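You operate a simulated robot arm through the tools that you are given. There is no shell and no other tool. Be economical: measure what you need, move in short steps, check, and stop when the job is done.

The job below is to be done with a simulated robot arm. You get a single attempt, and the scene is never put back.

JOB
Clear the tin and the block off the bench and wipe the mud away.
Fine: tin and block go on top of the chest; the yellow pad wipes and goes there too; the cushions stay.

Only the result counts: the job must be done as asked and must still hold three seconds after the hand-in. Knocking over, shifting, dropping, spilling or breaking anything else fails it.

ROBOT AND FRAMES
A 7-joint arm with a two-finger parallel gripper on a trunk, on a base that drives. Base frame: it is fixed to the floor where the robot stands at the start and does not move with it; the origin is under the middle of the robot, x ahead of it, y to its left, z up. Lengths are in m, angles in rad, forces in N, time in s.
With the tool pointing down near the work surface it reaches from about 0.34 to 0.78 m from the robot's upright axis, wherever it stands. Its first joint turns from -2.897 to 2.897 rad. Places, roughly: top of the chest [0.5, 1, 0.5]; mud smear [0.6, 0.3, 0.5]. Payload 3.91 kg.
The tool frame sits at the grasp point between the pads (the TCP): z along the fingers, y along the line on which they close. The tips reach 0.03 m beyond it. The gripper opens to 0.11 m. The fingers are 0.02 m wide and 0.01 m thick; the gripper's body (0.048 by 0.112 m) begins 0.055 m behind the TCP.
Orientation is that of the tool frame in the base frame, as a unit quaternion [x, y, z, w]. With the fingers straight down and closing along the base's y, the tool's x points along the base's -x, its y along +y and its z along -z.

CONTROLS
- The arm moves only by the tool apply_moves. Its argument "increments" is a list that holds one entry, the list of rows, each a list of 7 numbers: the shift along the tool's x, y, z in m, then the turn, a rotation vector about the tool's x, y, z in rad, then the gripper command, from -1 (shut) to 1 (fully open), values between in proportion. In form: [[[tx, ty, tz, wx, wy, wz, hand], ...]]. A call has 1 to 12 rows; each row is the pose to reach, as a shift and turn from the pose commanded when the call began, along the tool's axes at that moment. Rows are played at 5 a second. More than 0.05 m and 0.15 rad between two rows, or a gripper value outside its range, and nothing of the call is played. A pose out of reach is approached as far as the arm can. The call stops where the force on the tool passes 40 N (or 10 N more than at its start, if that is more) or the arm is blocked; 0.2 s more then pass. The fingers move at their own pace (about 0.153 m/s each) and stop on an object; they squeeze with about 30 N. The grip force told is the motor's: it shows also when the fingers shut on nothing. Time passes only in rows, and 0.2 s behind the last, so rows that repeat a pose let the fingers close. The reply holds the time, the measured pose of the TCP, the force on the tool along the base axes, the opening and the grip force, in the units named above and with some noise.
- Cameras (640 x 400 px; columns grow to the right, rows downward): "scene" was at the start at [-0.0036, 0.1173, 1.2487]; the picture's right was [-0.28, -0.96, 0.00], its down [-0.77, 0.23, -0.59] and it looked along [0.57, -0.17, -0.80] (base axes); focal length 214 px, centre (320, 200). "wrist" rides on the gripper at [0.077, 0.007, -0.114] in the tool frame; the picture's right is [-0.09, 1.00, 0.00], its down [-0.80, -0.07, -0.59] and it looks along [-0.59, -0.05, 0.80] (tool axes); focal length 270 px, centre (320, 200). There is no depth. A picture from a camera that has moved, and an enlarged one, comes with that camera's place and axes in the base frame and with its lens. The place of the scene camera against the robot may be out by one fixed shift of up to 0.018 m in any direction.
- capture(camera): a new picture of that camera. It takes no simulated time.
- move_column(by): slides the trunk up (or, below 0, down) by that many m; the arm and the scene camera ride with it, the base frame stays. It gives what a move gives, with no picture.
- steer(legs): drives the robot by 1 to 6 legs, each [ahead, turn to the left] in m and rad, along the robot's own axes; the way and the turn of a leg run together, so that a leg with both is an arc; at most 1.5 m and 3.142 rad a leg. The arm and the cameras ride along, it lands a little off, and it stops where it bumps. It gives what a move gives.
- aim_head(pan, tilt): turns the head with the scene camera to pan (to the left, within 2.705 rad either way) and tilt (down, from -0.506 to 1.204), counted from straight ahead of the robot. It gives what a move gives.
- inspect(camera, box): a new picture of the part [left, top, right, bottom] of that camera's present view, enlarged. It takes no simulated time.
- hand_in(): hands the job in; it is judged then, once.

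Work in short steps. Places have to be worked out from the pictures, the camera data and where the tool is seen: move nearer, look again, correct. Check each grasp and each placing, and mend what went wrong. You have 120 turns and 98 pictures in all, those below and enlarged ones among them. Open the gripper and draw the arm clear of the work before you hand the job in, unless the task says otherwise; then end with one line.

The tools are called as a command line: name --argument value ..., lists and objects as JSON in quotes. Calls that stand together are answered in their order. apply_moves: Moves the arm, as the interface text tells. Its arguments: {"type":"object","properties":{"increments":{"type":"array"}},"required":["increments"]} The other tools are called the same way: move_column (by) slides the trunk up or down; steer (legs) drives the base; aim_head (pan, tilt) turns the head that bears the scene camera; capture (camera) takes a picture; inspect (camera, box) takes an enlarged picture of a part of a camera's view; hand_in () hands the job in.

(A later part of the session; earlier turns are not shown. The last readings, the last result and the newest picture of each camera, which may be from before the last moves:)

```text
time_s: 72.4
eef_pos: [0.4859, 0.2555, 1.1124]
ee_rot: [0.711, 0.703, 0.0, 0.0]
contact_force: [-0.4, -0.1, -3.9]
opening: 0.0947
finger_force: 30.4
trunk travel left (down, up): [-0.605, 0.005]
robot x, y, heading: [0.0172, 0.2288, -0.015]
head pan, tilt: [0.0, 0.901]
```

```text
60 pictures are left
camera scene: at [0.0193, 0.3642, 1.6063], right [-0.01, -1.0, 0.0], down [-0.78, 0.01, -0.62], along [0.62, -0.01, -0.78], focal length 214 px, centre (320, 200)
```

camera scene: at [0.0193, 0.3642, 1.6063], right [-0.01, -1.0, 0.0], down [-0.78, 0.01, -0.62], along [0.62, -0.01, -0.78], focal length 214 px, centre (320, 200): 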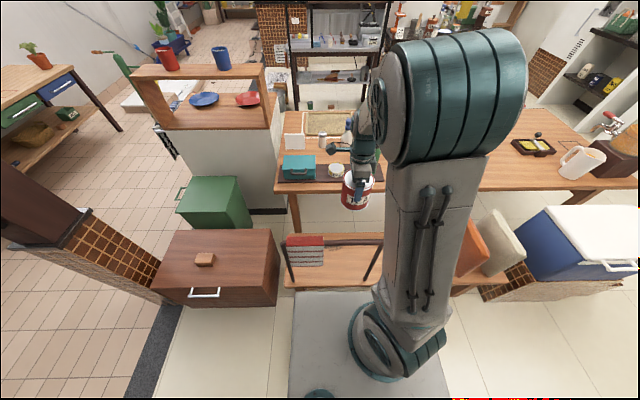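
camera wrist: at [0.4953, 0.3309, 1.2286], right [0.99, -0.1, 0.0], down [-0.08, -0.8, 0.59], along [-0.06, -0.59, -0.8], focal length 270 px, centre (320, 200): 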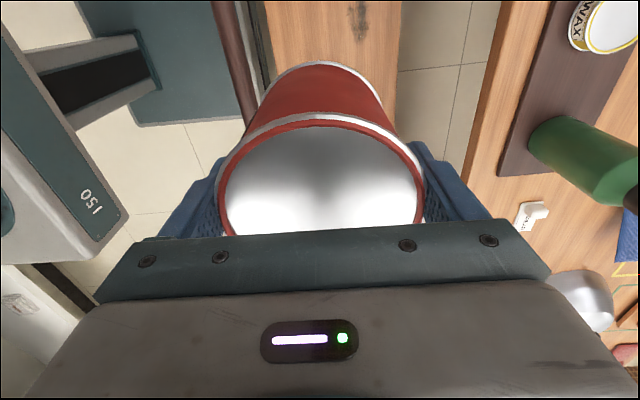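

The tin is well above the rail. I'll back off and drive to the chest station.

steer --legs '[[-0.28, 0.015], [0, 1.57], [0.47, 0], [0, -1.57], [0.18, 0]]'

move_column --by -0.3

capture --camera "scene"

capture --camera "wrist"

```text
time_s: 85.6
eef_pos: [0.3885, 0.7091, 1.1128]
ee_rot: [0.724, 0.69, 0.0, -0.001]
contact_force: [0.5, 0.6, -4.0]
opening: 0.0949
finger_force: 29.7
trunk travel left (down, up): [-0.605, 0.005]
robot x, y, heading: [-0.0845, 0.6995, -0.048]
head pan, tilt: [0.0, 0.901]
```

```text
time_s: 88.6
eef_pos: [0.3863, 0.7081, 0.812]
ee_rot: [0.723, 0.691, 0.0, 0.0]
contact_force: [0.5, 0.2, -3.4]
opening: 0.0949
finger_force: 30.1
trunk travel left (down, up): [-0.305, 0.305]
robot x, y, heading: [-0.0872, 0.6944, -0.047]
head pan, tilt: [0.0, 0.901]
```

```text
59 pictures are left
camera scene: at [-0.0757, 0.8338, 1.3063], right [-0.05, -1.0, 0.0], down [-0.78, 0.04, -0.62], along [0.62, -0.03, -0.78], focal length 214 px, centre (320, 200)
```

scene: 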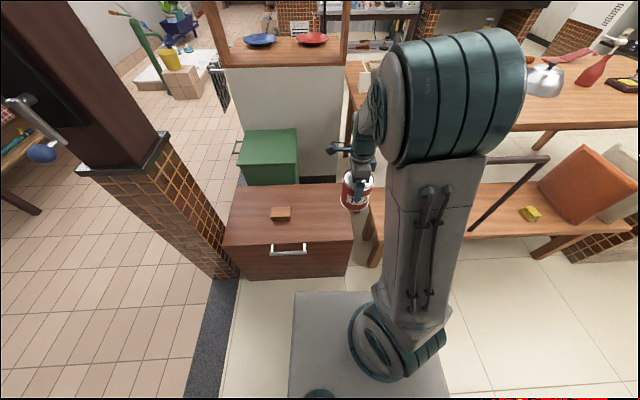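

```text
58 pictures are left
camera wrist: at [0.3988, 0.7842, 0.9283], right [0.99, -0.13, 0.0], down [-0.11, -0.8, 0.59], along [-0.08, -0.59, -0.8], focal length 270 px, centre (320, 200)
```

wrist: 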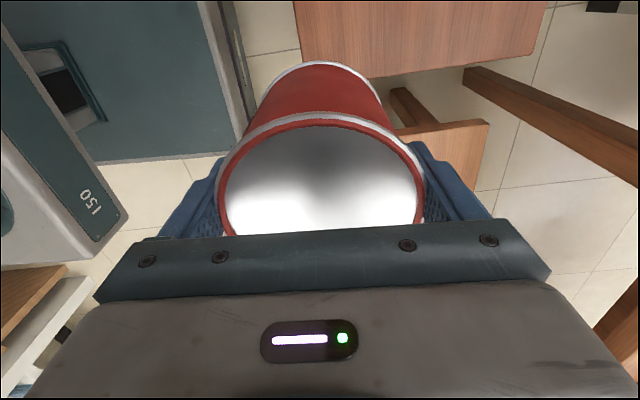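

I'll carry the tin to (0.5, 0.88) and lower to just above the chest, at TCP ≈0.575.

apply_moves --increments '[[[0.035, 0.021, 0, 0, 0, 0, -1], [0.07, 0.042, 0, 0, 0, 0, -1], [0.105, 0.063, 0.02, 0, 0, 0, -1], [0.14, 0.084, 0.04, 0, 0, 0, -1], [0.177, 0.106, 0.06, 0, 0, 0, -1], [0.177, 0.106, 0.1, 0, 0, 0, -1], [0.177, 0.106, 0.14, 0, 0, 0, -1], [0.177, 0.106, 0.18, 0, 0, 0, -1], [0.177, 0.106, 0.21, 0, 0, 0, -1], [0.177, 0.106, 0.235, 0, 0, 0, -1]]]'

capture --camera "wrist"

capture --camera "scene"

```text
time_s: 90.8
eef_pos: [0.5025, 0.8838, 0.5738]
ee_rot: [0.724, 0.69, -0.001, 0.001]
contact_force: [-0.4, 0.2, -4.1]
opening: 0.0947
finger_force: 30.2
trunk travel left (down, up): [-0.305, 0.305]
robot x, y, heading: [-0.0835, 0.6964, -0.046]
head pan, tilt: [0.0, 0.901]
```

```text
57 pictures are left
camera wrist: at [0.5139, 0.9586, 0.6905], right [0.99, -0.14, 0.0], down [-0.11, -0.8, 0.59], along [-0.08, -0.59, -0.8], focal length 270 px, centre (320, 200)
```

wrist: 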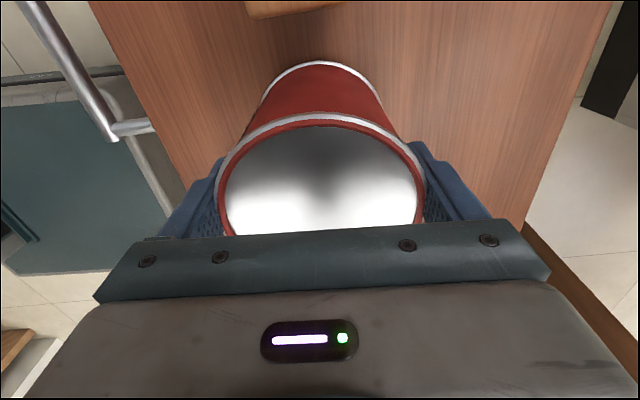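

```text
56 pictures are left
camera scene: at [-0.0756, 0.834, 1.3063], right [-0.05, -1.0, 0.0], down [-0.78, 0.04, -0.62], along [0.62, -0.03, -0.78], focal length 214 px, centre (320, 200)
```

scene: 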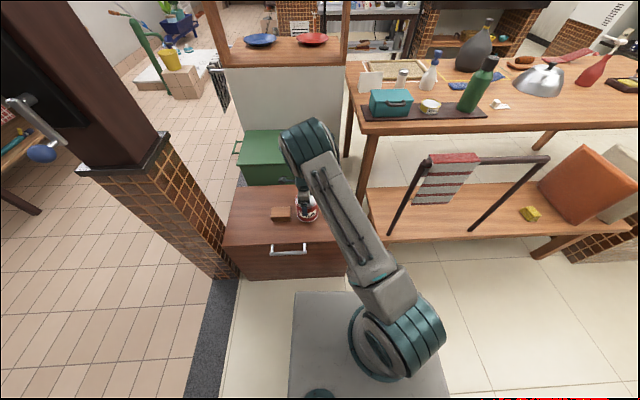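

The position is good. I'll lower in fine steps until it touches.

apply_moves --increments '[[[0, 0, 0.004, 0, 0, 0, -1], [0, 0, 0.008, 0, 0, 0, -1], [0, 0, 0.011, 0, 0, 0, -1], [0, 0, 0.014, 0, 0, 0, -1], [0, 0, 0.016, 0, 0, 0, -1]]]'

```text
time_s: 92.0
eef_pos: [0.5003, 0.8823, 0.5612]
ee_rot: [0.724, 0.69, 0.0, 0.0]
contact_force: [-1.1, -0.7, -1.1]
opening: 0.095
finger_force: 30.3
trunk travel left (down, up): [-0.305, 0.305]
robot x, y, heading: [-0.0852, 0.6961, -0.047]
head pan, tilt: [0.0, 0.901]
```

It is just touching. I'll go 2 mm more, then open and lift away.

apply_moves --increments '[[[0, 0, 0.002, 0, 0, 0, -1], [0, 0, 0.001, 0, 0, 0, 1], [0, 0, 0.001, 0, 0, 0, 1], [0, 0, 0.001, 0, 0, 0, 1], [0, 0, -0.03, 0, 0, 0, 1], [0, 0, -0.07, 0, 0, 0, 1], [0, 0, -0.12, 0, 0, 0, 1], [0, 0, -0.17, 0, 0, 0, 1], [0, 0, -0.22, 0, 0, 0, 1]]]'

capture --camera "wrist"

```text
time_s: 94.0
eef_pos: [0.4984, 0.8779, 0.7818]
ee_rot: [0.724, 0.69, 0.0, 0.0]
contact_force: [0.2, -0.3, -1.4]
opening: 0.1098
finger_force: 0.1
trunk travel left (down, up): [-0.305, 0.305]
robot x, y, heading: [-0.0847, 0.6946, -0.047]
head pan, tilt: [0.0, 0.901]
```

```text
55 pictures are left
camera wrist: at [0.5114, 0.9537, 0.8974], right [0.99, -0.13, 0.0], down [-0.11, -0.8, 0.59], along [-0.08, -0.59, -0.8], focal length 270 px, centre (320, 200)
```

wrist: 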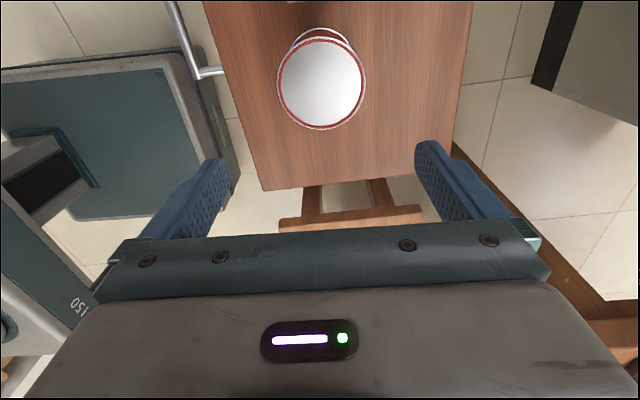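

The tin stands upright on the chest. Next is the pad: I'll return to the station in front of the rail (0.015, 0.22), from where both the pad and the mud can be reached, with the arm high.

move_column --by 0.3

apply_moves --increments '[[[-0.034, -0.024, 0, 0, 0, 0, 1], [-0.068, -0.048, 0, 0, 0, 0, 1], [-0.102, -0.072, 0, 0, 0, 0, 1], [-0.136, -0.096, 0, 0, 0, 0, 1], [-0.17, -0.12, 0, 0, 0, 0, 1]]]'

steer --legs '[[-0.2, 0.047], [0, -1.57], [0.48, 0], [0, 1.54]]'

capture --camera "scene"

```text
time_s: 97.0
eef_pos: [0.5003, 0.8784, 1.0818]
ee_rot: [0.723, 0.69, 0.0, -0.001]
contact_force: [0.8, 0.3, 0.2]
opening: 0.11
finger_force: 0.0
trunk travel left (down, up): [-0.605, 0.005]
robot x, y, heading: [-0.0864, 0.6957, -0.048]
head pan, tilt: [0.0, 0.901]
```

```text
time_s: 98.2
eef_pos: [0.3711, 0.7162, 1.0809]
ee_rot: [0.724, 0.69, 0.001, 0.0]
contact_force: [-0.9, 0.1, 0.5]
opening: 0.11
finger_force: 0.1
trunk travel left (down, up): [-0.605, 0.005]
robot x, y, heading: [-0.0859, 0.6959, -0.05]
head pan, tilt: [0.0, 0.901]
```

```text
time_s: 109.8
eef_pos: [0.1836, 0.2609, 1.0803]
ee_rot: [0.71, 0.704, 0.001, 0.0]
contact_force: [-0.3, -0.7, -0.2]
opening: 0.1101
finger_force: 0.1
trunk travel left (down, up): [-0.605, 0.005]
robot x, y, heading: [-0.2704, 0.2267, -0.006]
head pan, tilt: [0.0, 0.901]
```

```text
54 pictures are left
camera scene: at [-0.2678, 0.3612, 1.6063], right [-0.01, -1.0, 0.0], down [-0.78, 0.01, -0.62], along [0.62, -0.01, -0.78], focal length 214 px, centre (320, 200)
```

scene: 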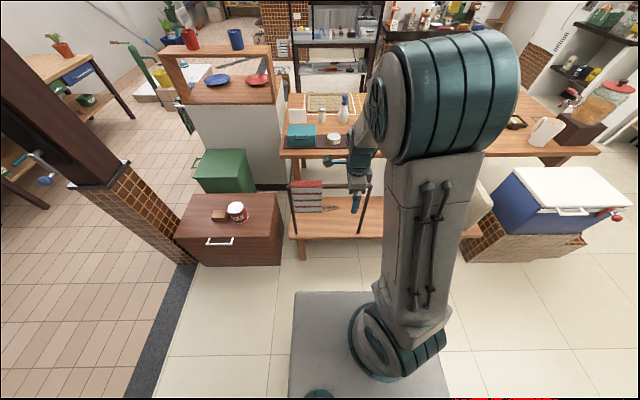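

Both objects are standing on the chest. I'll drive forward and swing the tool over towards the pad, keeping it high.

steer --legs '[[0.29, 0.0]]'

apply_moves --increments '[[[-0.045, 0, 0, 0, 0, 0, 1], [-0.09, 0, 0, 0, 0, 0, 1], [-0.135, 0, 0, 0, 0, 0, 1], [-0.18, 0, 0, 0, 0, 0, 1], [-0.225, 0, 0, 0, 0, 0, 1], [-0.27, 0, 0, 0, 0, 0, 1], [-0.315, 0, 0, 0, 0, 0, 1], [-0.36, 0, 0, 0, 0, 0, 1], [-0.4, 0, 0.02, 0, 0, 0, 1], [-0.43, 0, 0.06, 0, 0, 0, 1], [-0.43, 0, 0.1, 0, 0, 0, 1], [-0.43, 0, 0.15, 0, 0, 0, 1]]]'

capture --camera "wrist"

capture --camera "scene"

```text
time_s: 111.8
eef_pos: [0.4869, 0.2632, 1.0802]
ee_rot: [0.707, 0.707, -0.001, -0.001]
contact_force: [-0.2, -0.4, -0.5]
opening: 0.1102
finger_force: 0.1
trunk travel left (down, up): [-0.605, 0.005]
robot x, y, heading: [0.03, 0.2211, 0.0]
head pan, tilt: [0.0, 0.901]
```

```text
time_s: 114.4
eef_pos: [0.4881, -0.1665, 0.9316]
ee_rot: [0.707, 0.707, 0.001, -0.001]
contact_force: [0.6, 0.0, 1.0]
opening: 0.1099
finger_force: 0.0
trunk travel left (down, up): [-0.605, 0.005]
robot x, y, heading: [0.0349, 0.2191, -0.0]
head pan, tilt: [0.0, 0.901]
```

```text
53 pictures are left
camera wrist: at [0.496, -0.0899, 1.0472], right [1.0, -0.09, 0.0], down [-0.07, -0.8, 0.59], along [-0.05, -0.59, -0.8], focal length 270 px, centre (320, 200)
```

wrist: 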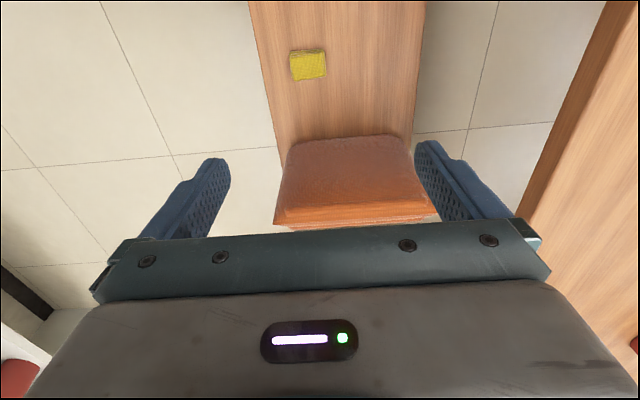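

```text
52 pictures are left
camera scene: at [0.0343, 0.3587, 1.6065], right [0.0, -1.0, 0.0], down [-0.78, 0.0, -0.62], along [0.62, 0.0, -0.78], focal length 214 px, centre (320, 200)
```

scene: 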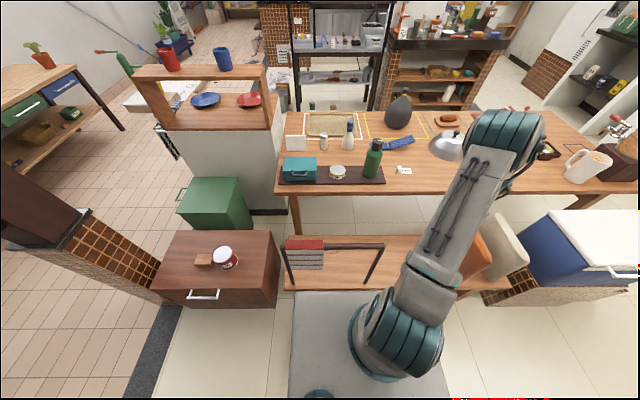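

The pad is near (0.467, −0.186), roughly aligned and about 0.07 m wide along x. I'll come down above it for a closer look.

apply_moves --increments '[[[-0.02, -0.021, 0.02, 0, 0, 0, 1], [-0.02, -0.021, 0.07, 0, 0, 0, 1], [-0.02, -0.021, 0.12, 0, 0, 0, 1], [-0.02, -0.021, 0.17, 0, 0, 0, 1], [-0.02, -0.021, 0.22, 0, 0, 0, 1], [-0.02, -0.021, 0.27, 0, 0, 0, 1], [-0.02, -0.021, 0.31, 0, 0, 0, 1]]]'

capture --camera "wrist"

capture --camera "scene"

```text
time_s: 116.0
eef_pos: [0.4678, -0.1826, 0.6211]
ee_rot: [0.707, 0.707, 0.0, 0.0]
contact_force: [-0.1, 0.3, 0.5]
opening: 0.1099
finger_force: 0.0
trunk travel left (down, up): [-0.605, 0.005]
robot x, y, heading: [0.0343, 0.219, -0.001]
head pan, tilt: [0.0, 0.901]
```

```text
51 pictures are left
camera wrist: at [0.4765, -0.1066, 0.7364], right [1.0, -0.09, 0.0], down [-0.07, -0.8, 0.59], along [-0.05, -0.59, -0.8], focal length 270 px, centre (320, 200)
```

wrist: 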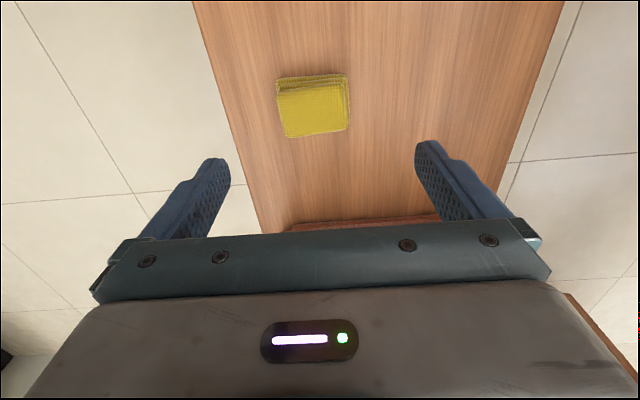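

```text
50 pictures are left
camera scene: at [0.0338, 0.3591, 1.6065], right [0.0, -1.0, 0.0], down [-0.78, 0.0, -0.62], along [0.62, 0.0, -0.78], focal length 214 px, centre (320, 200)
```

scene: 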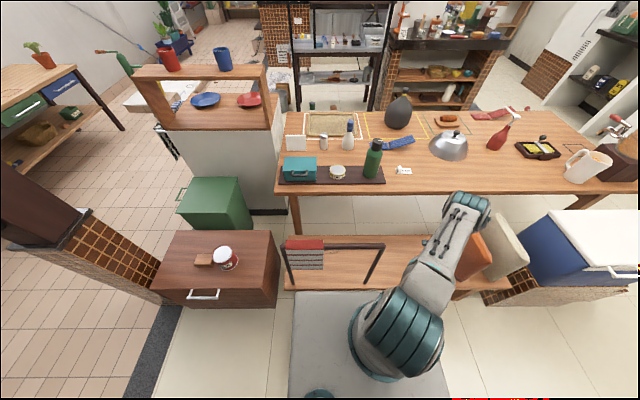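

The pad's centre is near (0.464, −0.193), its top near z 0.48. I'll go down to TCP z 0.49, leaving the tips 1 cm above the bench, and close.

apply_moves --increments '[[[-0.01, -0.004, 0.04, 0, 0, 0, 1], [-0.01, -0.004, 0.08, 0, 0, 0, 1], [-0.01, -0.004, 0.115, 0, 0, 0, 1], [-0.01, -0.004, 0.131, 0, 0, 0, 1], [-0.01, -0.004, 0.131, 0, 0, 0, 1]]]'

capture --camera "wrist"

```text
time_s: 117.2
eef_pos: [0.4616, -0.1954, 0.4909]
ee_rot: [0.707, 0.707, 0.0, 0.0]
contact_force: [0.3, 0.2, -0.2]
opening: 0.11
finger_force: 0.0
trunk travel left (down, up): [-0.605, 0.005]
robot x, y, heading: [0.0312, 0.222, 0.002]
head pan, tilt: [0.0, 0.901]
```

```text
49 pictures are left
camera wrist: at [0.4699, -0.1184, 0.6069], right [1.0, -0.09, 0.0], down [-0.07, -0.8, 0.59], along [-0.05, -0.59, -0.8], focal length 270 px, centre (320, 200)
```

wrist: 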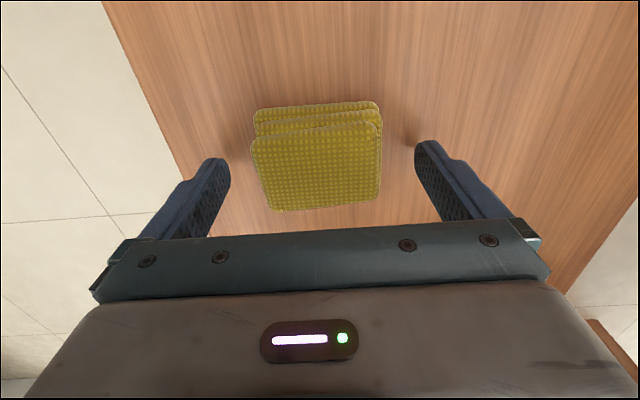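

The pad is centred between the fingers, so I'll close and lift a little.

apply_moves --increments '[[[0, 0, 0, 0, 0, 0, -1], [0, 0, 0, 0, 0, 0, -1], [0, 0, 0, 0, 0, 0, -1], [0, 0, -0.02, 0, 0, 0, -1], [0, 0, -0.06, 0, 0, 0, -1]]]'

capture --camera "wrist"

```text
time_s: 118.4
eef_pos: [0.4598, -0.1927, 0.5499]
ee_rot: [0.707, 0.707, 0.0, -0.001]
contact_force: [0.2, 0.6, 0.6]
opening: 0.0691
finger_force: 29.7
trunk travel left (down, up): [-0.605, 0.005]
robot x, y, heading: [0.0285, 0.2252, -0.003]
head pan, tilt: [0.0, 0.901]
```

```text
48 pictures are left
camera wrist: at [0.4687, -0.1168, 0.6658], right [1.0, -0.09, 0.0], down [-0.07, -0.8, 0.59], along [-0.05, -0.59, -0.81], focal length 270 px, centre (320, 200)
```

wrist: 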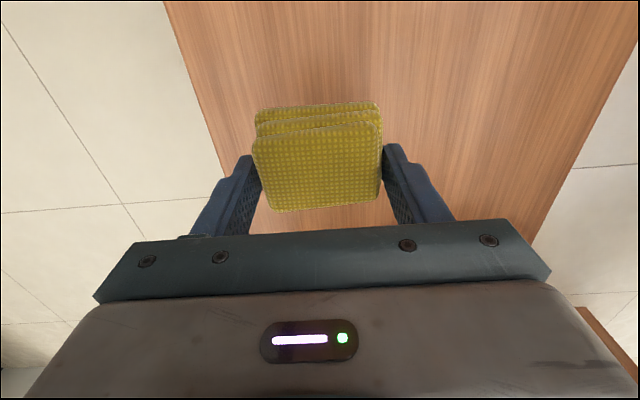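

The pad is held with an opening of 0.069. I'll lift it high, then carry it across over the rail towards the mud.

apply_moves --increments '[[[0, 0, -0.05, 0, 0, 0, -1], [0, 0, -0.1, 0, 0, 0, -1], [0, 0, -0.15, 0, 0, 0, -1], [0, 0, -0.2, 0, 0, 0, -1], [0, 0, -0.25, 0, 0, 0, -1], [0, 0, -0.3, 0, 0, 0, -1], [0, 0, -0.35, 0, 0, 0, -1], [0, 0, -0.4, 0, 0, 0, -1], [0, 0, -0.45, 0, 0, 0, -1], [0, 0.03, -0.48, 0, 0, 0, -1], [0.045, 0.04, -0.48, 0, 0, 0, -1], [0.09, 0.05, -0.48, 0, 0, 0, -1]]]'

apply_moves --increments '[[[0.045, 0.01, 0, 0, 0, 0, -1], [0.09, 0.02, 0, 0, 0, 0, -1], [0.135, 0.03, 0, 0, 0, 0, -1], [0.18, 0.04, 0, 0, 0, 0, -1], [0.225, 0.05, 0, 0, 0, 0, -1], [0.27, 0.06, 0, 0, 0, 0, -1], [0.31, 0.07, 0, 0, 0, 0, -1], [0.34, 0.075, 0.02, 0, 0, 0, -1], [0.34, 0.075, 0.07, 0, 0, 0, -1], [0.34, 0.075, 0.12, 0, 0, 0, -1]]]'

capture --camera "wrist"

capture --camera "scene"

```text
time_s: 121.0
eef_pos: [0.5138, -0.1018, 1.0329]
ee_rot: [0.707, 0.707, -0.001, 0.001]
contact_force: [0.7, -0.1, -0.8]
opening: 0.0692
finger_force: 29.9
trunk travel left (down, up): [-0.605, 0.005]
robot x, y, heading: [0.0347, 0.2277, -0.003]
head pan, tilt: [0.0, 0.901]
```

```text
time_s: 123.2
eef_pos: [0.5873, 0.2324, 0.9105]
ee_rot: [0.708, 0.706, 0.001, 0.0]
contact_force: [-0.5, -0.3, -0.3]
opening: 0.0692
finger_force: 30.4
trunk travel left (down, up): [-0.605, 0.005]
robot x, y, heading: [0.0293, 0.2242, 0.0]
head pan, tilt: [0.0, 0.901]
```

```text
47 pictures are left
camera wrist: at [0.5948, 0.3086, 1.0271], right [1.0, -0.09, 0.0], down [-0.07, -0.8, 0.59], along [-0.05, -0.59, -0.8], focal length 270 px, centre (320, 200)
```

wrist: 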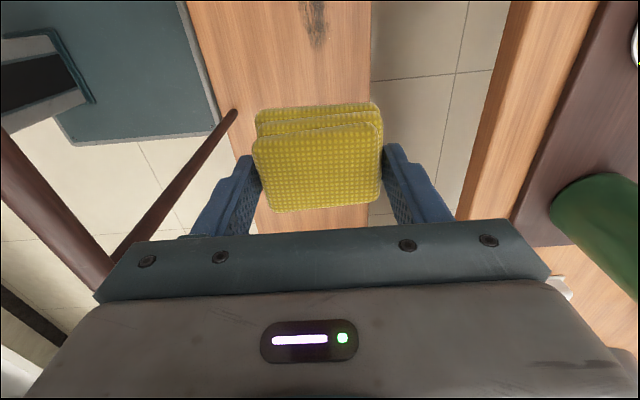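

```text
46 pictures are left
camera scene: at [0.0346, 0.3597, 1.6064], right [0.0, -1.0, 0.0], down [-0.78, 0.0, -0.62], along [0.62, 0.0, -0.78], focal length 214 px, centre (320, 200)
```

scene: 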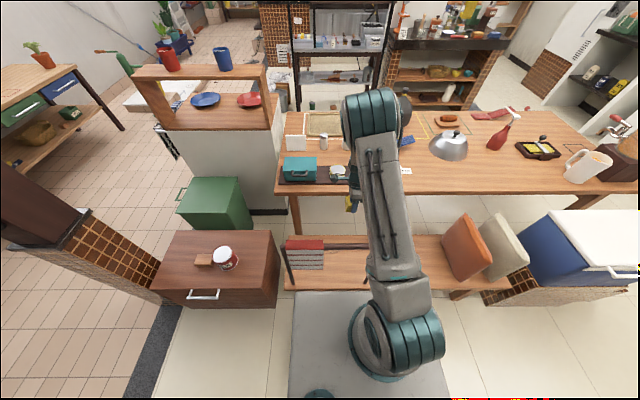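

I can see the near end of the smear, about x 0.585, y 0.24 and beyond. I'll shift 0.12 m in +y to see all of it.

apply_moves --increments '[[[0.04, 0, 0, 0, 0, 0, -1], [0.08, 0, 0, 0, 0, 0, -1], [0.12, 0, 0, 0, 0, 0, -1]]]'

inspect --camera "wrist" --box '[160, 0, 480, 200]'

inspect --camera "scene" --box '[270, 220, 400, 300]'

```text
time_s: 124.0
eef_pos: [0.5827, 0.3531, 0.9131]
ee_rot: [0.707, 0.708, 0.0, -0.001]
contact_force: [0.3, -0.9, 0.3]
opening: 0.0693
finger_force: 30.1
trunk travel left (down, up): [-0.605, 0.005]
robot x, y, heading: [0.0336, 0.2266, 0.001]
head pan, tilt: [0.0, 0.901]
```

```text
2.00 times, centred on (320, 100) of wrist
camera zoom: at [0.5902, 0.4308, 1.0301], right [1.0, -0.09, 0.0], down [-0.07, -0.8, 0.59], along [-0.05, -0.59, -0.8], focal length 541 px, centre (320, 400)
```

zoom: 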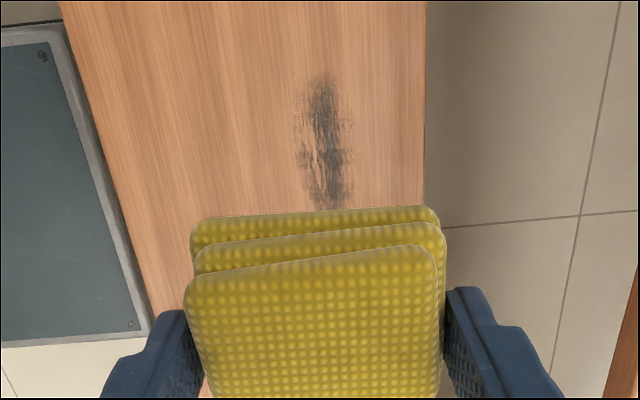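

```text
4.92 times, centred on (335, 260) of scene
camera zoom: at [0.0333, 0.3606, 1.6062], right [0.0, -1.0, 0.0], down [-0.78, 0.0, -0.62], along [0.62, 0.0, -0.78], focal length 1056 px, centre (246, -95)
```

zoom: 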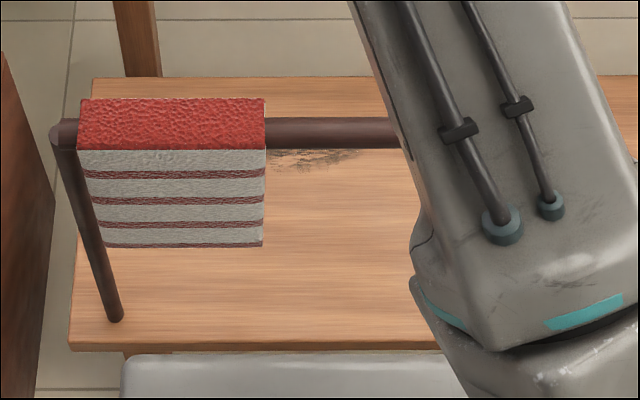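

The mud spans about x 0.555–0.615 and y 0.235–0.38. I'll come down over its middle to z≈0.57 and check the arm's clearance over the rail and towel.

apply_moves --increments '[[[-0.04, 0.003, 0.02, 0, 0, 0, -1], [-0.053, 0.003, 0.06, 0, 0, 0, -1], [-0.053, 0.003, 0.11, 0, 0, 0, -1], [-0.053, 0.003, 0.16, 0, 0, 0, -1], [-0.053, 0.003, 0.21, 0, 0, 0, -1], [-0.053, 0.003, 0.26, 0, 0, 0, -1], [-0.053, 0.003, 0.3, 0, 0, 0, -1], [-0.053, 0.003, 0.34, 0, 0, 0, -1]]]'

capture --camera "wrist"

inspect --camera "scene" --box '[240, 160, 480, 310]'

```text
time_s: 125.8
eef_pos: [0.5921, 0.3, 0.5692]
ee_rot: [0.708, 0.706, 0.001, -0.001]
contact_force: [0.5, -0.9, -0.6]
opening: 0.0695
finger_force: 30.2
trunk travel left (down, up): [-0.605, 0.005]
robot x, y, heading: [0.0294, 0.2221, -0.001]
head pan, tilt: [0.0, 0.901]
```

```text
43 pictures are left
camera wrist: at [0.5997, 0.3763, 0.6857], right [1.0, -0.09, 0.0], down [-0.07, -0.8, 0.59], along [-0.05, -0.59, -0.8], focal length 270 px, centre (320, 200)
```

wrist: 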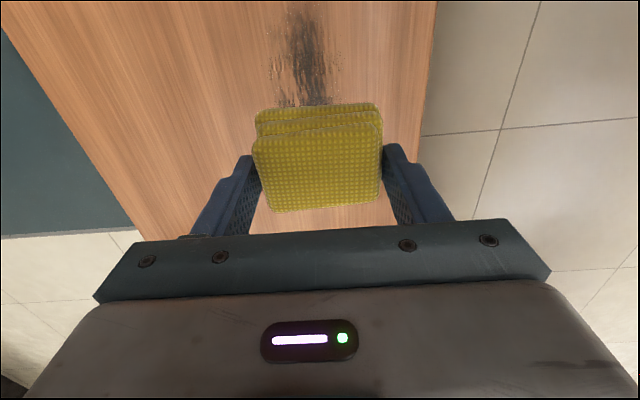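

```text
2.67 times, centred on (360, 235) of scene
camera zoom: at [0.0339, 0.3598, 1.6064], right [0.0, -1.0, 0.0], down [-0.78, 0.0, -0.62], along [0.62, 0.0, -0.78], focal length 572 px, centre (213, 107)
```

zoom: 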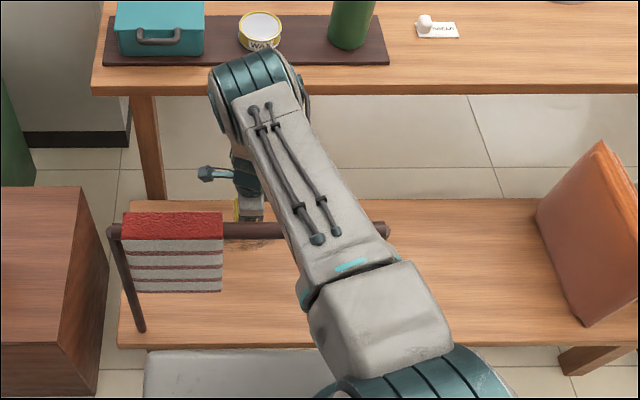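

My geometry estimate puts the arm's underside only about a centimetre above the rail at wiping height. I'll move the base 0.025 m closer, which steepens the arm, and raise the trunk the last bit.

steer --legs '[[0.025, 0.0]]'

move_column --by 0.005

apply_moves --increments '[[[-0.02, -0.015, 0, 0, 0, 0, -1], [-0.04, -0.033, 0.02, 0, 0, 0, -1]]]'

inspect --camera "scene" --box '[240, 160, 480, 310]'

```text
time_s: 126.6
eef_pos: [0.6175, 0.3014, 0.5694]
ee_rot: [0.707, 0.707, 0.0, 0.0]
contact_force: [0.2, -0.5, -0.5]
opening: 0.0695
finger_force: 29.3
trunk travel left (down, up): [-0.605, 0.005]
robot x, y, heading: [0.0557, 0.221, -0.0]
head pan, tilt: [0.0, 0.901]
```

```text
time_s: 127.2
eef_pos: [0.616, 0.3004, 0.576]
ee_rot: [0.707, 0.707, -0.001, 0.0]
contact_force: [-0.5, -0.7, 0.7]
opening: 0.0692
finger_force: 30.1
trunk travel left (down, up): [-0.61, 0.0]
robot x, y, heading: [0.0557, 0.2247, -0.001]
head pan, tilt: [0.0, 0.901]
```

```text
time_s: 127.8
eef_pos: [0.5824, 0.257, 0.5568]
ee_rot: [0.707, 0.707, 0.0, 0.0]
contact_force: [-0.1, -0.5, -1.1]
opening: 0.0693
finger_force: 30.2
trunk travel left (down, up): [-0.61, 0.0]
robot x, y, heading: [0.0579, 0.2236, 0.0]
head pan, tilt: [0.0, 0.901]
```

```text
2.67 times, centred on (360, 235) of scene
camera zoom: at [0.0584, 0.3591, 1.6114], right [0.0, -1.0, 0.0], down [-0.78, 0.0, -0.62], along [0.62, 0.0, -0.78], focal length 572 px, centre (213, 107)
```

zoom: 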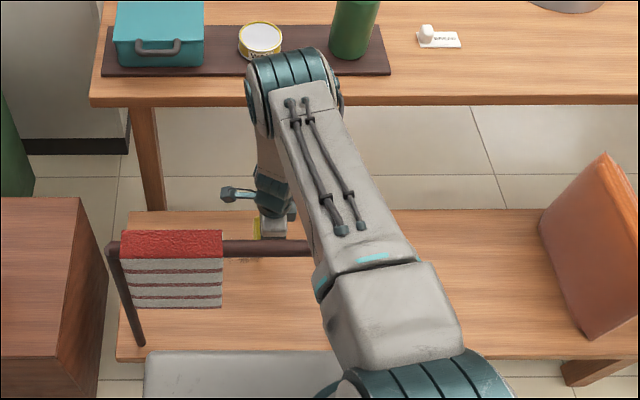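

The elbow is well beyond the rail and looks higher than my model assumed. I'll lower the pad onto the bench slowly at the smear's near end.

apply_moves --increments '[[[0, 0, 0.02, 0, 0, 0, -1], [0, 0, 0.04, 0, 0, 0, -1], [0, 0, 0.055, 0, 0, 0, -1], [0, 0, 0.063, 0, 0, 0, -1], [0, 0, 0.067, 0, 0, 0, -1], [0, 0, 0.07, 0, 0, 0, -1]]]'

inspect --camera "scene" --box '[240, 160, 480, 310]'

```text
time_s: 129.2
eef_pos: [0.5836, 0.2602, 0.4879]
ee_rot: [0.706, 0.708, 0.002, 0.001]
contact_force: [-5.8, 4.0, 36.6]
opening: 0.0699
finger_force: 29.9
trunk travel left (down, up): [-0.61, 0.0]
robot x, y, heading: [0.0571, 0.2214, -0.001]
head pan, tilt: [0.0, 0.901]
```

```text
2.67 times, centred on (360, 235) of scene
camera zoom: at [0.0545, 0.3596, 1.6119], right [0.0, -1.0, 0.0], down [-0.78, 0.0, -0.62], along [0.62, 0.0, -0.78], focal length 572 px, centre (213, 107)
```

zoom: 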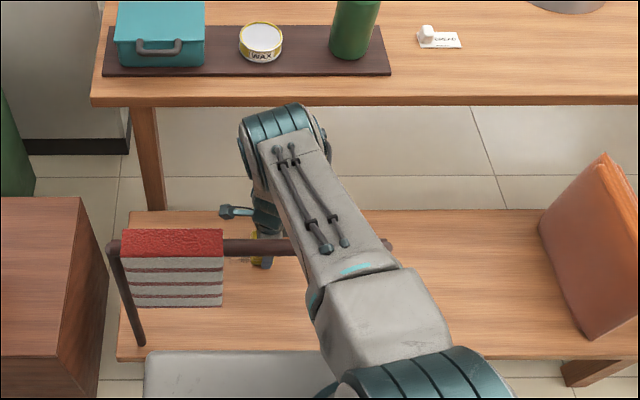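

The pad presses with 37 N, which is too firm. I'll ease off 3 mm, then look closely at where the arm crosses the rail.

apply_moves --increments '[[[0, 0, -0.003, 0, 0, 0, -1], [0, 0, -0.003, 0, 0, 0, -1]]]'

inspect --camera "scene" --box '[320, 220, 416, 280]'

```text
time_s: 129.8
eef_pos: [0.583, 0.26, 0.4878]
ee_rot: [0.707, 0.707, 0.0, 0.001]
contact_force: [2.4, 5.3, 11.4]
opening: 0.069
finger_force: 30.5
trunk travel left (down, up): [-0.61, 0.0]
robot x, y, heading: [0.0575, 0.2256, 0.003]
head pan, tilt: [0.0, 0.901]
```

```text
6.67 times, centred on (368, 250) of scene
camera zoom: at [0.0573, 0.36, 1.611], right [0.0, -1.0, 0.0], down [-0.78, 0.0, -0.62], along [0.62, 0.0, -0.78], focal length 1430 px, centre (0, -133)
```

zoom: 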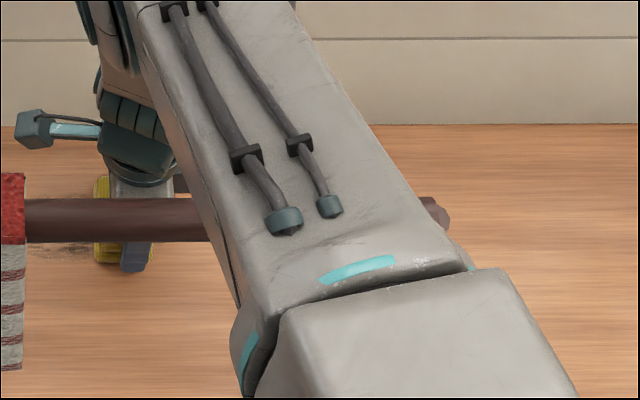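

The arm is clear of the rail, but only just. I'll gain a little room by letting the pad rest on the bench and gripping it 12 mm higher, so the arm can ride higher while wiping.

apply_moves --increments '[[[0, 0, -0.001, 0, 0, 0, 0.6], [0, 0, -0.002, 0, 0, 0, 0.6], [0, 0, -0.007, 0, 0, 0, 0.6], [0, 0, -0.012, 0, 0, 0, 0.6], [0, 0, -0.012, 0, 0, 0, -1], [0, 0, -0.012, 0, 0, 0, -1], [0, 0, -0.012, 0, 0, 0, -1]]]'

capture --camera "wrist"

```text
time_s: 131.4
eef_pos: [0.5828, 0.2589, 0.5003]
ee_rot: [0.707, 0.707, 0.0, 0.0]
contact_force: [0.0, 0.5, 0.1]
opening: 0.069
finger_force: 29.9
trunk travel left (down, up): [-0.61, 0.0]
robot x, y, heading: [0.0558, 0.2194, -0.003]
head pan, tilt: [0.0, 0.901]
```

```text
38 pictures are left
camera wrist: at [0.5909, 0.3354, 0.6156], right [1.0, -0.09, 0.0], down [-0.07, -0.8, 0.59], along [-0.05, -0.59, -0.8], focal length 270 px, centre (320, 200)
```

wrist: 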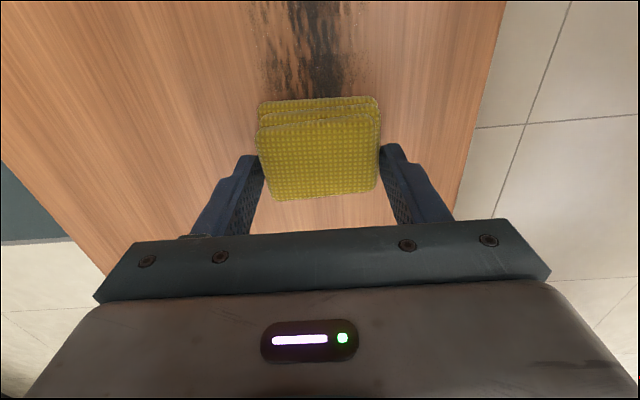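

The grip is higher now and the pad is flat on the bench. I'll press lightly and sweep along the smear and back.

apply_moves --increments '[[[0, 0, 0.003, 0, 0, 0, -1], [-0.03, 0, 0.003, 0, 0, 0, -1], [0, 0, 0.003, 0, 0, 0, -1], [0.03, 0, 0.003, 0, 0, 0, -1], [0.06, 0, 0.003, 0, 0, 0, -1], [0.09, 0, 0.003, 0, 0, 0, -1], [0.115, 0, 0.003, 0, 0, 0, -1], [0.125, 0, 0.003, 0, 0, 0, -1], [0.09, 0, 0.003, 0, 0, 0, -1], [0.05, 0, 0.003, 0, 0, 0, -1], [0.01, 0, 0.003, 0, 0, 0, -1], [-0.03, 0, 0.003, 0, 0, 0, -1]]]'

capture --camera "wrist"

inspect --camera "scene" --box '[240, 160, 480, 310]'

```text
time_s: 134.0
eef_pos: [0.5814, 0.227, 0.4979]
ee_rot: [0.708, 0.706, -0.001, 0.0]
contact_force: [-0.2, 1.9, 15.4]
opening: 0.0688
finger_force: 30.4
trunk travel left (down, up): [-0.61, 0.0]
robot x, y, heading: [0.0563, 0.2204, -0.001]
head pan, tilt: [0.0, 0.901]
```

```text
37 pictures are left
camera wrist: at [0.5901, 0.3024, 0.6134], right [1.0, -0.09, 0.0], down [-0.07, -0.8, 0.59], along [-0.05, -0.59, -0.8], focal length 270 px, centre (320, 200)
```

wrist: 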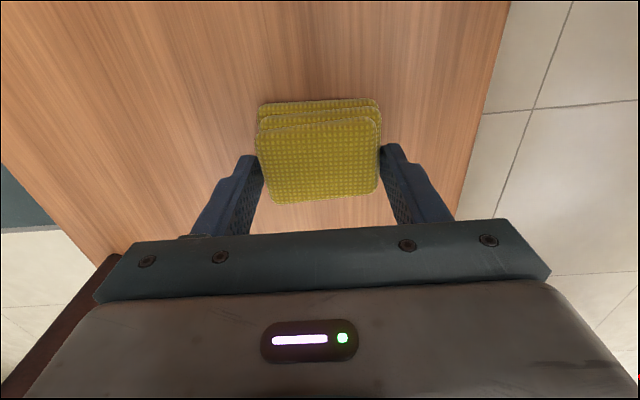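

```text
2.67 times, centred on (360, 235) of scene
camera zoom: at [0.0571, 0.3592, 1.6112], right [0.0, -1.0, 0.0], down [-0.78, 0.0, -0.62], along [0.62, 0.0, -0.78], focal length 572 px, centre (213, 107)
```

zoom: 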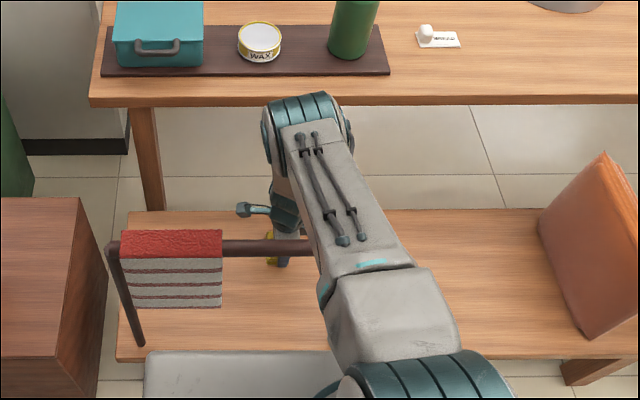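

The mud is gone in the visible part and nothing else moved. I'll do one more sweep, offset slightly either side, then lift and look at the whole patch.

apply_moves --increments '[[[0, -0.01, 0, 0, 0, 0, -1], [0.04, -0.01, 0, 0, 0, 0, -1], [0.08, -0.01, 0, 0, 0, 0, -1], [0.12, -0.01, 0, 0, 0, 0, -1], [0.155, -0.01, 0, 0, 0, 0, -1], [0.155, 0.012, 0, 0, 0, 0, -1], [0.12, 0.012, 0, 0, 0, 0, -1], [0.08, 0.012, 0, 0, 0, 0, -1], [0.04, 0.012, 0, 0, 0, 0, -1], [0.0, 0.012, 0, 0, 0, 0, -1], [0.0, 0.0, -0.03, 0, 0, 0, -1], [0.0, 0.0, -0.07, 0, 0, 0, -1]]]'

apply_moves --increments '[[[0, 0, -0.05, 0, 0, 0, -1], [0, 0, -0.1, 0, 0, 0, -1], [0, 0, -0.15, 0, 0, 0, -1], [0, 0, -0.2, 0, 0, 0, -1], [0, 0, -0.25, 0, 0, 0, -1], [0, 0, -0.3, 0, 0, 0, -1], [0, 0, -0.35, 0, 0, 0, -1], [0.04, 0, -0.37, 0, 0, 0, -1], [0.08, 0, -0.37, 0, 0, 0, -1], [0.12, 0, -0.37, 0, 0, 0, -1]]]'

capture --camera "wrist"

capture --camera "scene"

```text
time_s: 136.6
eef_pos: [0.583, 0.2305, 0.5671]
ee_rot: [0.707, 0.707, 0.0, 0.0]
contact_force: [1.0, 0.0, 0.1]
opening: 0.0685
finger_force: 29.6
trunk travel left (down, up): [-0.61, 0.0]
robot x, y, heading: [0.0583, 0.2219, -0.002]
head pan, tilt: [0.0, 0.901]
```

```text
time_s: 138.8
eef_pos: [0.5798, 0.3551, 0.9348]
ee_rot: [0.707, 0.707, 0.0, -0.001]
contact_force: [-0.2, 0.2, -0.9]
opening: 0.0686
finger_force: 29.9
trunk travel left (down, up): [-0.61, 0.0]
robot x, y, heading: [0.0575, 0.2229, 0.003]
head pan, tilt: [0.0, 0.901]
```

```text
35 pictures are left
camera wrist: at [0.588, 0.431, 1.0505], right [1.0, -0.09, 0.0], down [-0.07, -0.8, 0.59], along [-0.05, -0.59, -0.8], focal length 270 px, centre (320, 200)
```

wrist: 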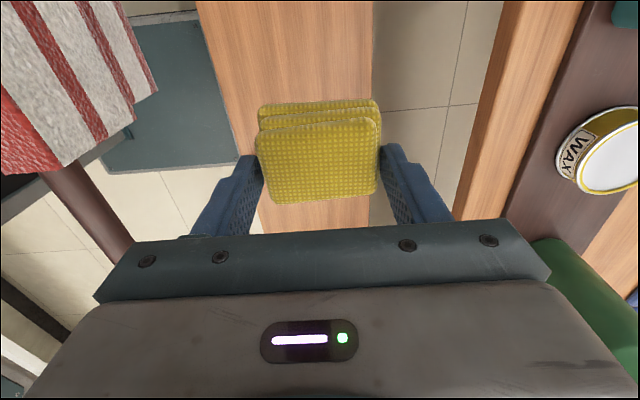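

```text
34 pictures are left
camera scene: at [0.058, 0.3608, 1.6112], right [0.0, -1.0, 0.0], down [-0.78, 0.0, -0.62], along [0.62, 0.0, -0.78], focal length 214 px, centre (320, 200)
```

scene: 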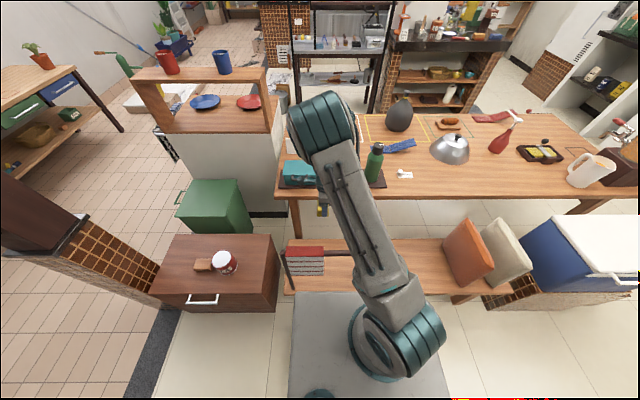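

The bench is clean. I'll lift the pad above the rail, pull the arm in, and check before driving.

apply_moves --increments '[[[0, 0, -0.05, 0, 0, 0, -1], [0, 0, -0.1, 0, 0, 0, -1], [0, 0, -0.14, 0, 0, 0, -1], [-0.03, -0.03, -0.15, 0, 0, 0, -1], [-0.06, -0.06, -0.15, 0, 0, 0, -1], [-0.09, -0.075, -0.15, 0, 0, 0, -1], [-0.12, -0.075, -0.15, 0, 0, 0, -1]]]'

steer --legs '[[-0.32, 0.0], [0, 1.57], [0.47, 0], [0, -1.57], [0.18, 0]]'

move_column --by -0.3

capture --camera "wrist"

capture --camera "scene"

```text
time_s: 140.4
eef_pos: [0.5072, 0.2259, 1.0873]
ee_rot: [0.707, 0.707, 0.0, 0.001]
contact_force: [-0.6, -0.4, 0.3]
opening: 0.0687
finger_force: 30.1
trunk travel left (down, up): [-0.61, 0.0]
robot x, y, heading: [0.0584, 0.2224, -0.002]
head pan, tilt: [0.0, 0.901]
```

```text
time_s: 153.4
eef_pos: [0.4103, 0.6209, 1.0891]
ee_rot: [0.741, 0.671, -0.001, 0.0]
contact_force: [-0.5, 0.2, -0.2]
opening: 0.0686
finger_force: 29.7
trunk travel left (down, up): [-0.61, 0.0]
robot x, y, heading: [-0.037, 0.6564, -0.1]
head pan, tilt: [0.0, 0.901]
```

```text
time_s: 156.4
eef_pos: [0.411, 0.6204, 0.7887]
ee_rot: [0.741, 0.672, 0.001, 0.0]
contact_force: [-0.1, 0.1, -0.3]
opening: 0.0687
finger_force: 30.4
trunk travel left (down, up): [-0.31, 0.3]
robot x, y, heading: [-0.0368, 0.6555, -0.093]
head pan, tilt: [0.0, 0.901]
```

```text
33 pictures are left
camera wrist: at [0.4263, 0.6959, 0.9042], right [0.98, -0.18, 0.0], down [-0.15, -0.79, 0.59], along [-0.11, -0.58, -0.8], focal length 270 px, centre (320, 200)
```

wrist: 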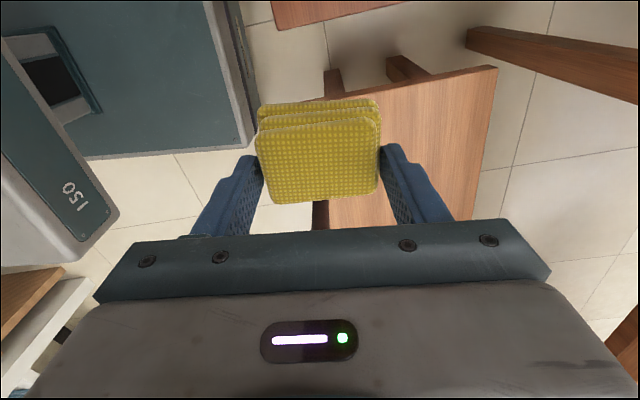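

```text
32 pictures are left
camera scene: at [-0.0217, 0.7954, 1.3114], right [-0.1, -1.0, 0.0], down [-0.78, 0.08, -0.62], along [0.62, -0.06, -0.78], focal length 214 px, centre (320, 200)
```

scene: 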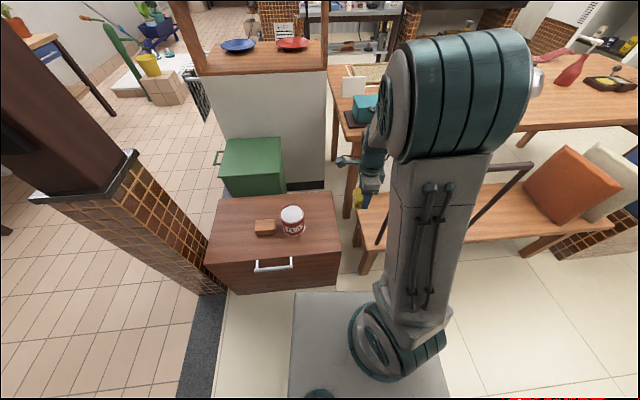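

The pad is still held and the tin and block stand where I left them. I'll put the pad at (0.43, 0.735), clear of the tin, and lower to just above the chest.

apply_moves --increments '[[[0.04, 0.003, 0, 0, 0, 0, -1], [0.08, 0.005, 0, 0, 0, 0, -1], [0.116, 0.0075, 0, 0, 0, 0, -1], [0.116, 0.0075, 0.05, 0, 0, 0, -1], [0.116, 0.0075, 0.1, 0, 0, 0, -1], [0.116, 0.0075, 0.15, 0, 0, 0, -1], [0.116, 0.0075, 0.2, 0, 0, 0, -1], [0.116, 0.0075, 0.235, 0, 0, 0, -1]]]'

capture --camera "wrist"

capture --camera "scene"

```text
time_s: 158.2
eef_pos: [0.429, 0.7376, 0.555]
ee_rot: [0.741, 0.672, 0.0, 0.001]
contact_force: [0.5, 0.6, 0.3]
opening: 0.0689
finger_force: 29.8
trunk travel left (down, up): [-0.31, 0.3]
robot x, y, heading: [-0.0367, 0.6595, -0.099]
head pan, tilt: [0.0, 0.901]
```

```text
31 pictures are left
camera wrist: at [0.4452, 0.8131, 0.6714], right [0.98, -0.18, 0.0], down [-0.15, -0.79, 0.59], along [-0.11, -0.58, -0.8], focal length 270 px, centre (320, 200)
```

wrist: 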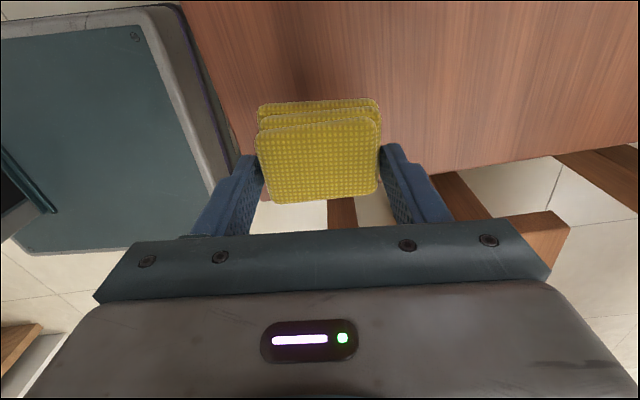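

```text
30 pictures are left
camera scene: at [-0.0218, 0.7954, 1.3114], right [-0.1, -1.0, 0.0], down [-0.78, 0.08, -0.62], along [0.62, -0.06, -0.78], focal length 214 px, centre (320, 200)
```

scene: 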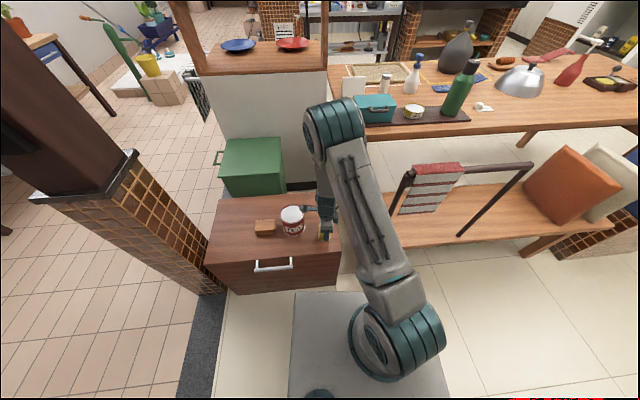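

The pad is over the chest with about 3 cm to its right edge. I'll nudge it further in and lower until it touches.

apply_moves --increments '[[[0.015, 0.015, 0.01, 0, 0, 0, -1], [0.015, 0.015, 0.025, 0, 0, 0, -1], [0.015, 0.015, 0.031, 0, 0, 0, -1], [0.015, 0.015, 0.035, 0, 0, 0, -1], [0.015, 0.015, 0.038, 0, 0, 0, -1], [0.015, 0.015, 0.04, 0, 0, 0, -1]]]'

```text
time_s: 159.6
eef_pos: [0.4458, 0.7482, 0.5154]
ee_rot: [0.74, 0.673, 0.001, 0.0]
contact_force: [-1.9, -0.3, 13.8]
opening: 0.0689
finger_force: 29.8
trunk travel left (down, up): [-0.31, 0.3]
robot x, y, heading: [-0.0404, 0.6581, -0.1]
head pan, tilt: [0.0, 0.901]
```

There is contact at 14 N. I'll ease off, open, lift away and look.

apply_moves --increments '[[[0, 0, -0.002, 0, 0, 0, -1], [0, 0, -0.002, 0, 0, 0, 1], [0, 0, -0.002, 0, 0, 0, 1], [0, 0, -0.03, 0, 0, 0, 1], [0, 0, -0.07, 0, 0, 0, 1], [0, 0, -0.12, 0, 0, 0, 1], [0, 0, -0.17, 0, 0, 0, 1], [0, 0, -0.22, 0, 0, 0, 1], [0, 0, -0.27, 0, 0, 0, 1], [0, 0, -0.32, 0, 0, 0, 1]]]'

steer --legs '[[-0.25, 0.0]]'

capture --camera "scene"

aim_head --pan -0.5 --tilt 0.75

capture --camera "scene"

```text
time_s: 161.8
eef_pos: [0.4486, 0.7509, 0.8313]
ee_rot: [0.741, 0.671, -0.001, 0.0]
contact_force: [1.0, 0.4, 0.0]
opening: 0.1099
finger_force: 0.0
trunk travel left (down, up): [-0.31, 0.3]
robot x, y, heading: [-0.0376, 0.6607, -0.097]
head pan, tilt: [0.0, 0.901]
```

```text
time_s: 163.6
eef_pos: [0.2034, 0.7745, 0.831]
ee_rot: [0.742, 0.67, 0.001, 0.0]
contact_force: [-0.7, 0.1, -0.2]
opening: 0.1098
finger_force: 0.0
trunk travel left (down, up): [-0.31, 0.3]
robot x, y, heading: [-0.2835, 0.6815, -0.102]
head pan, tilt: [0.0, 0.901]
```

```text
29 pictures are left
camera scene: at [-0.2661, 0.8198, 1.3113], right [-0.1, -0.99, 0.0], down [-0.78, 0.08, -0.62], along [0.62, -0.06, -0.78], focal length 214 px, centre (320, 200)
```

scene: 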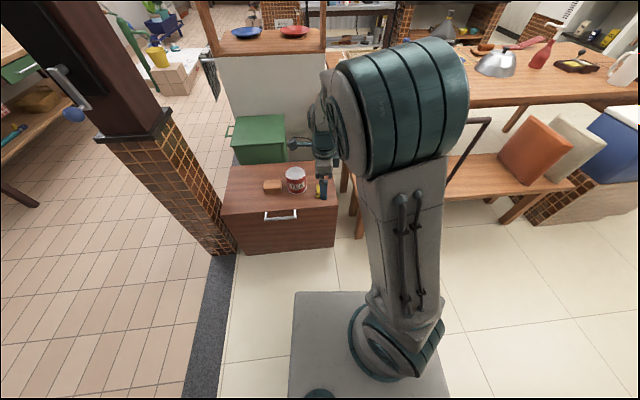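

```text
time_s: 164.5
eef_pos: [0.204, 0.7737, 0.8298]
ee_rot: [0.742, 0.67, 0.0, -0.001]
contact_force: [-0.4, -0.5, -0.4]
opening: 0.1097
finger_force: 0.0
trunk travel left (down, up): [-0.31, 0.3]
robot x, y, heading: [-0.2825, 0.6786, -0.098]
head pan, tilt: [-0.499, 0.75]
```

```text
28 pictures are left
camera scene: at [-0.2728, 0.7807, 1.3232], right [-0.56, -0.83, 0.0], down [-0.56, 0.38, -0.73], along [0.6, -0.41, -0.68], focal length 214 px, centre (320, 200)
```

scene: 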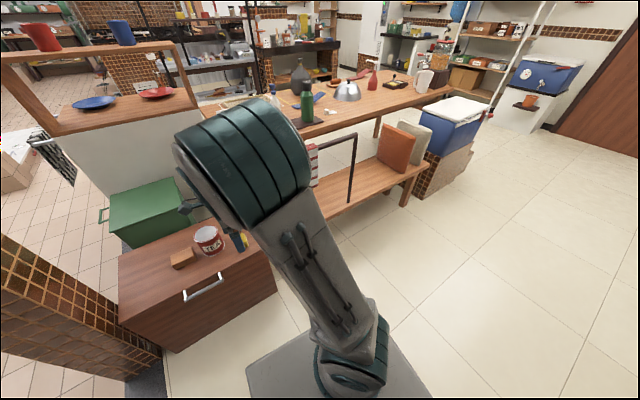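

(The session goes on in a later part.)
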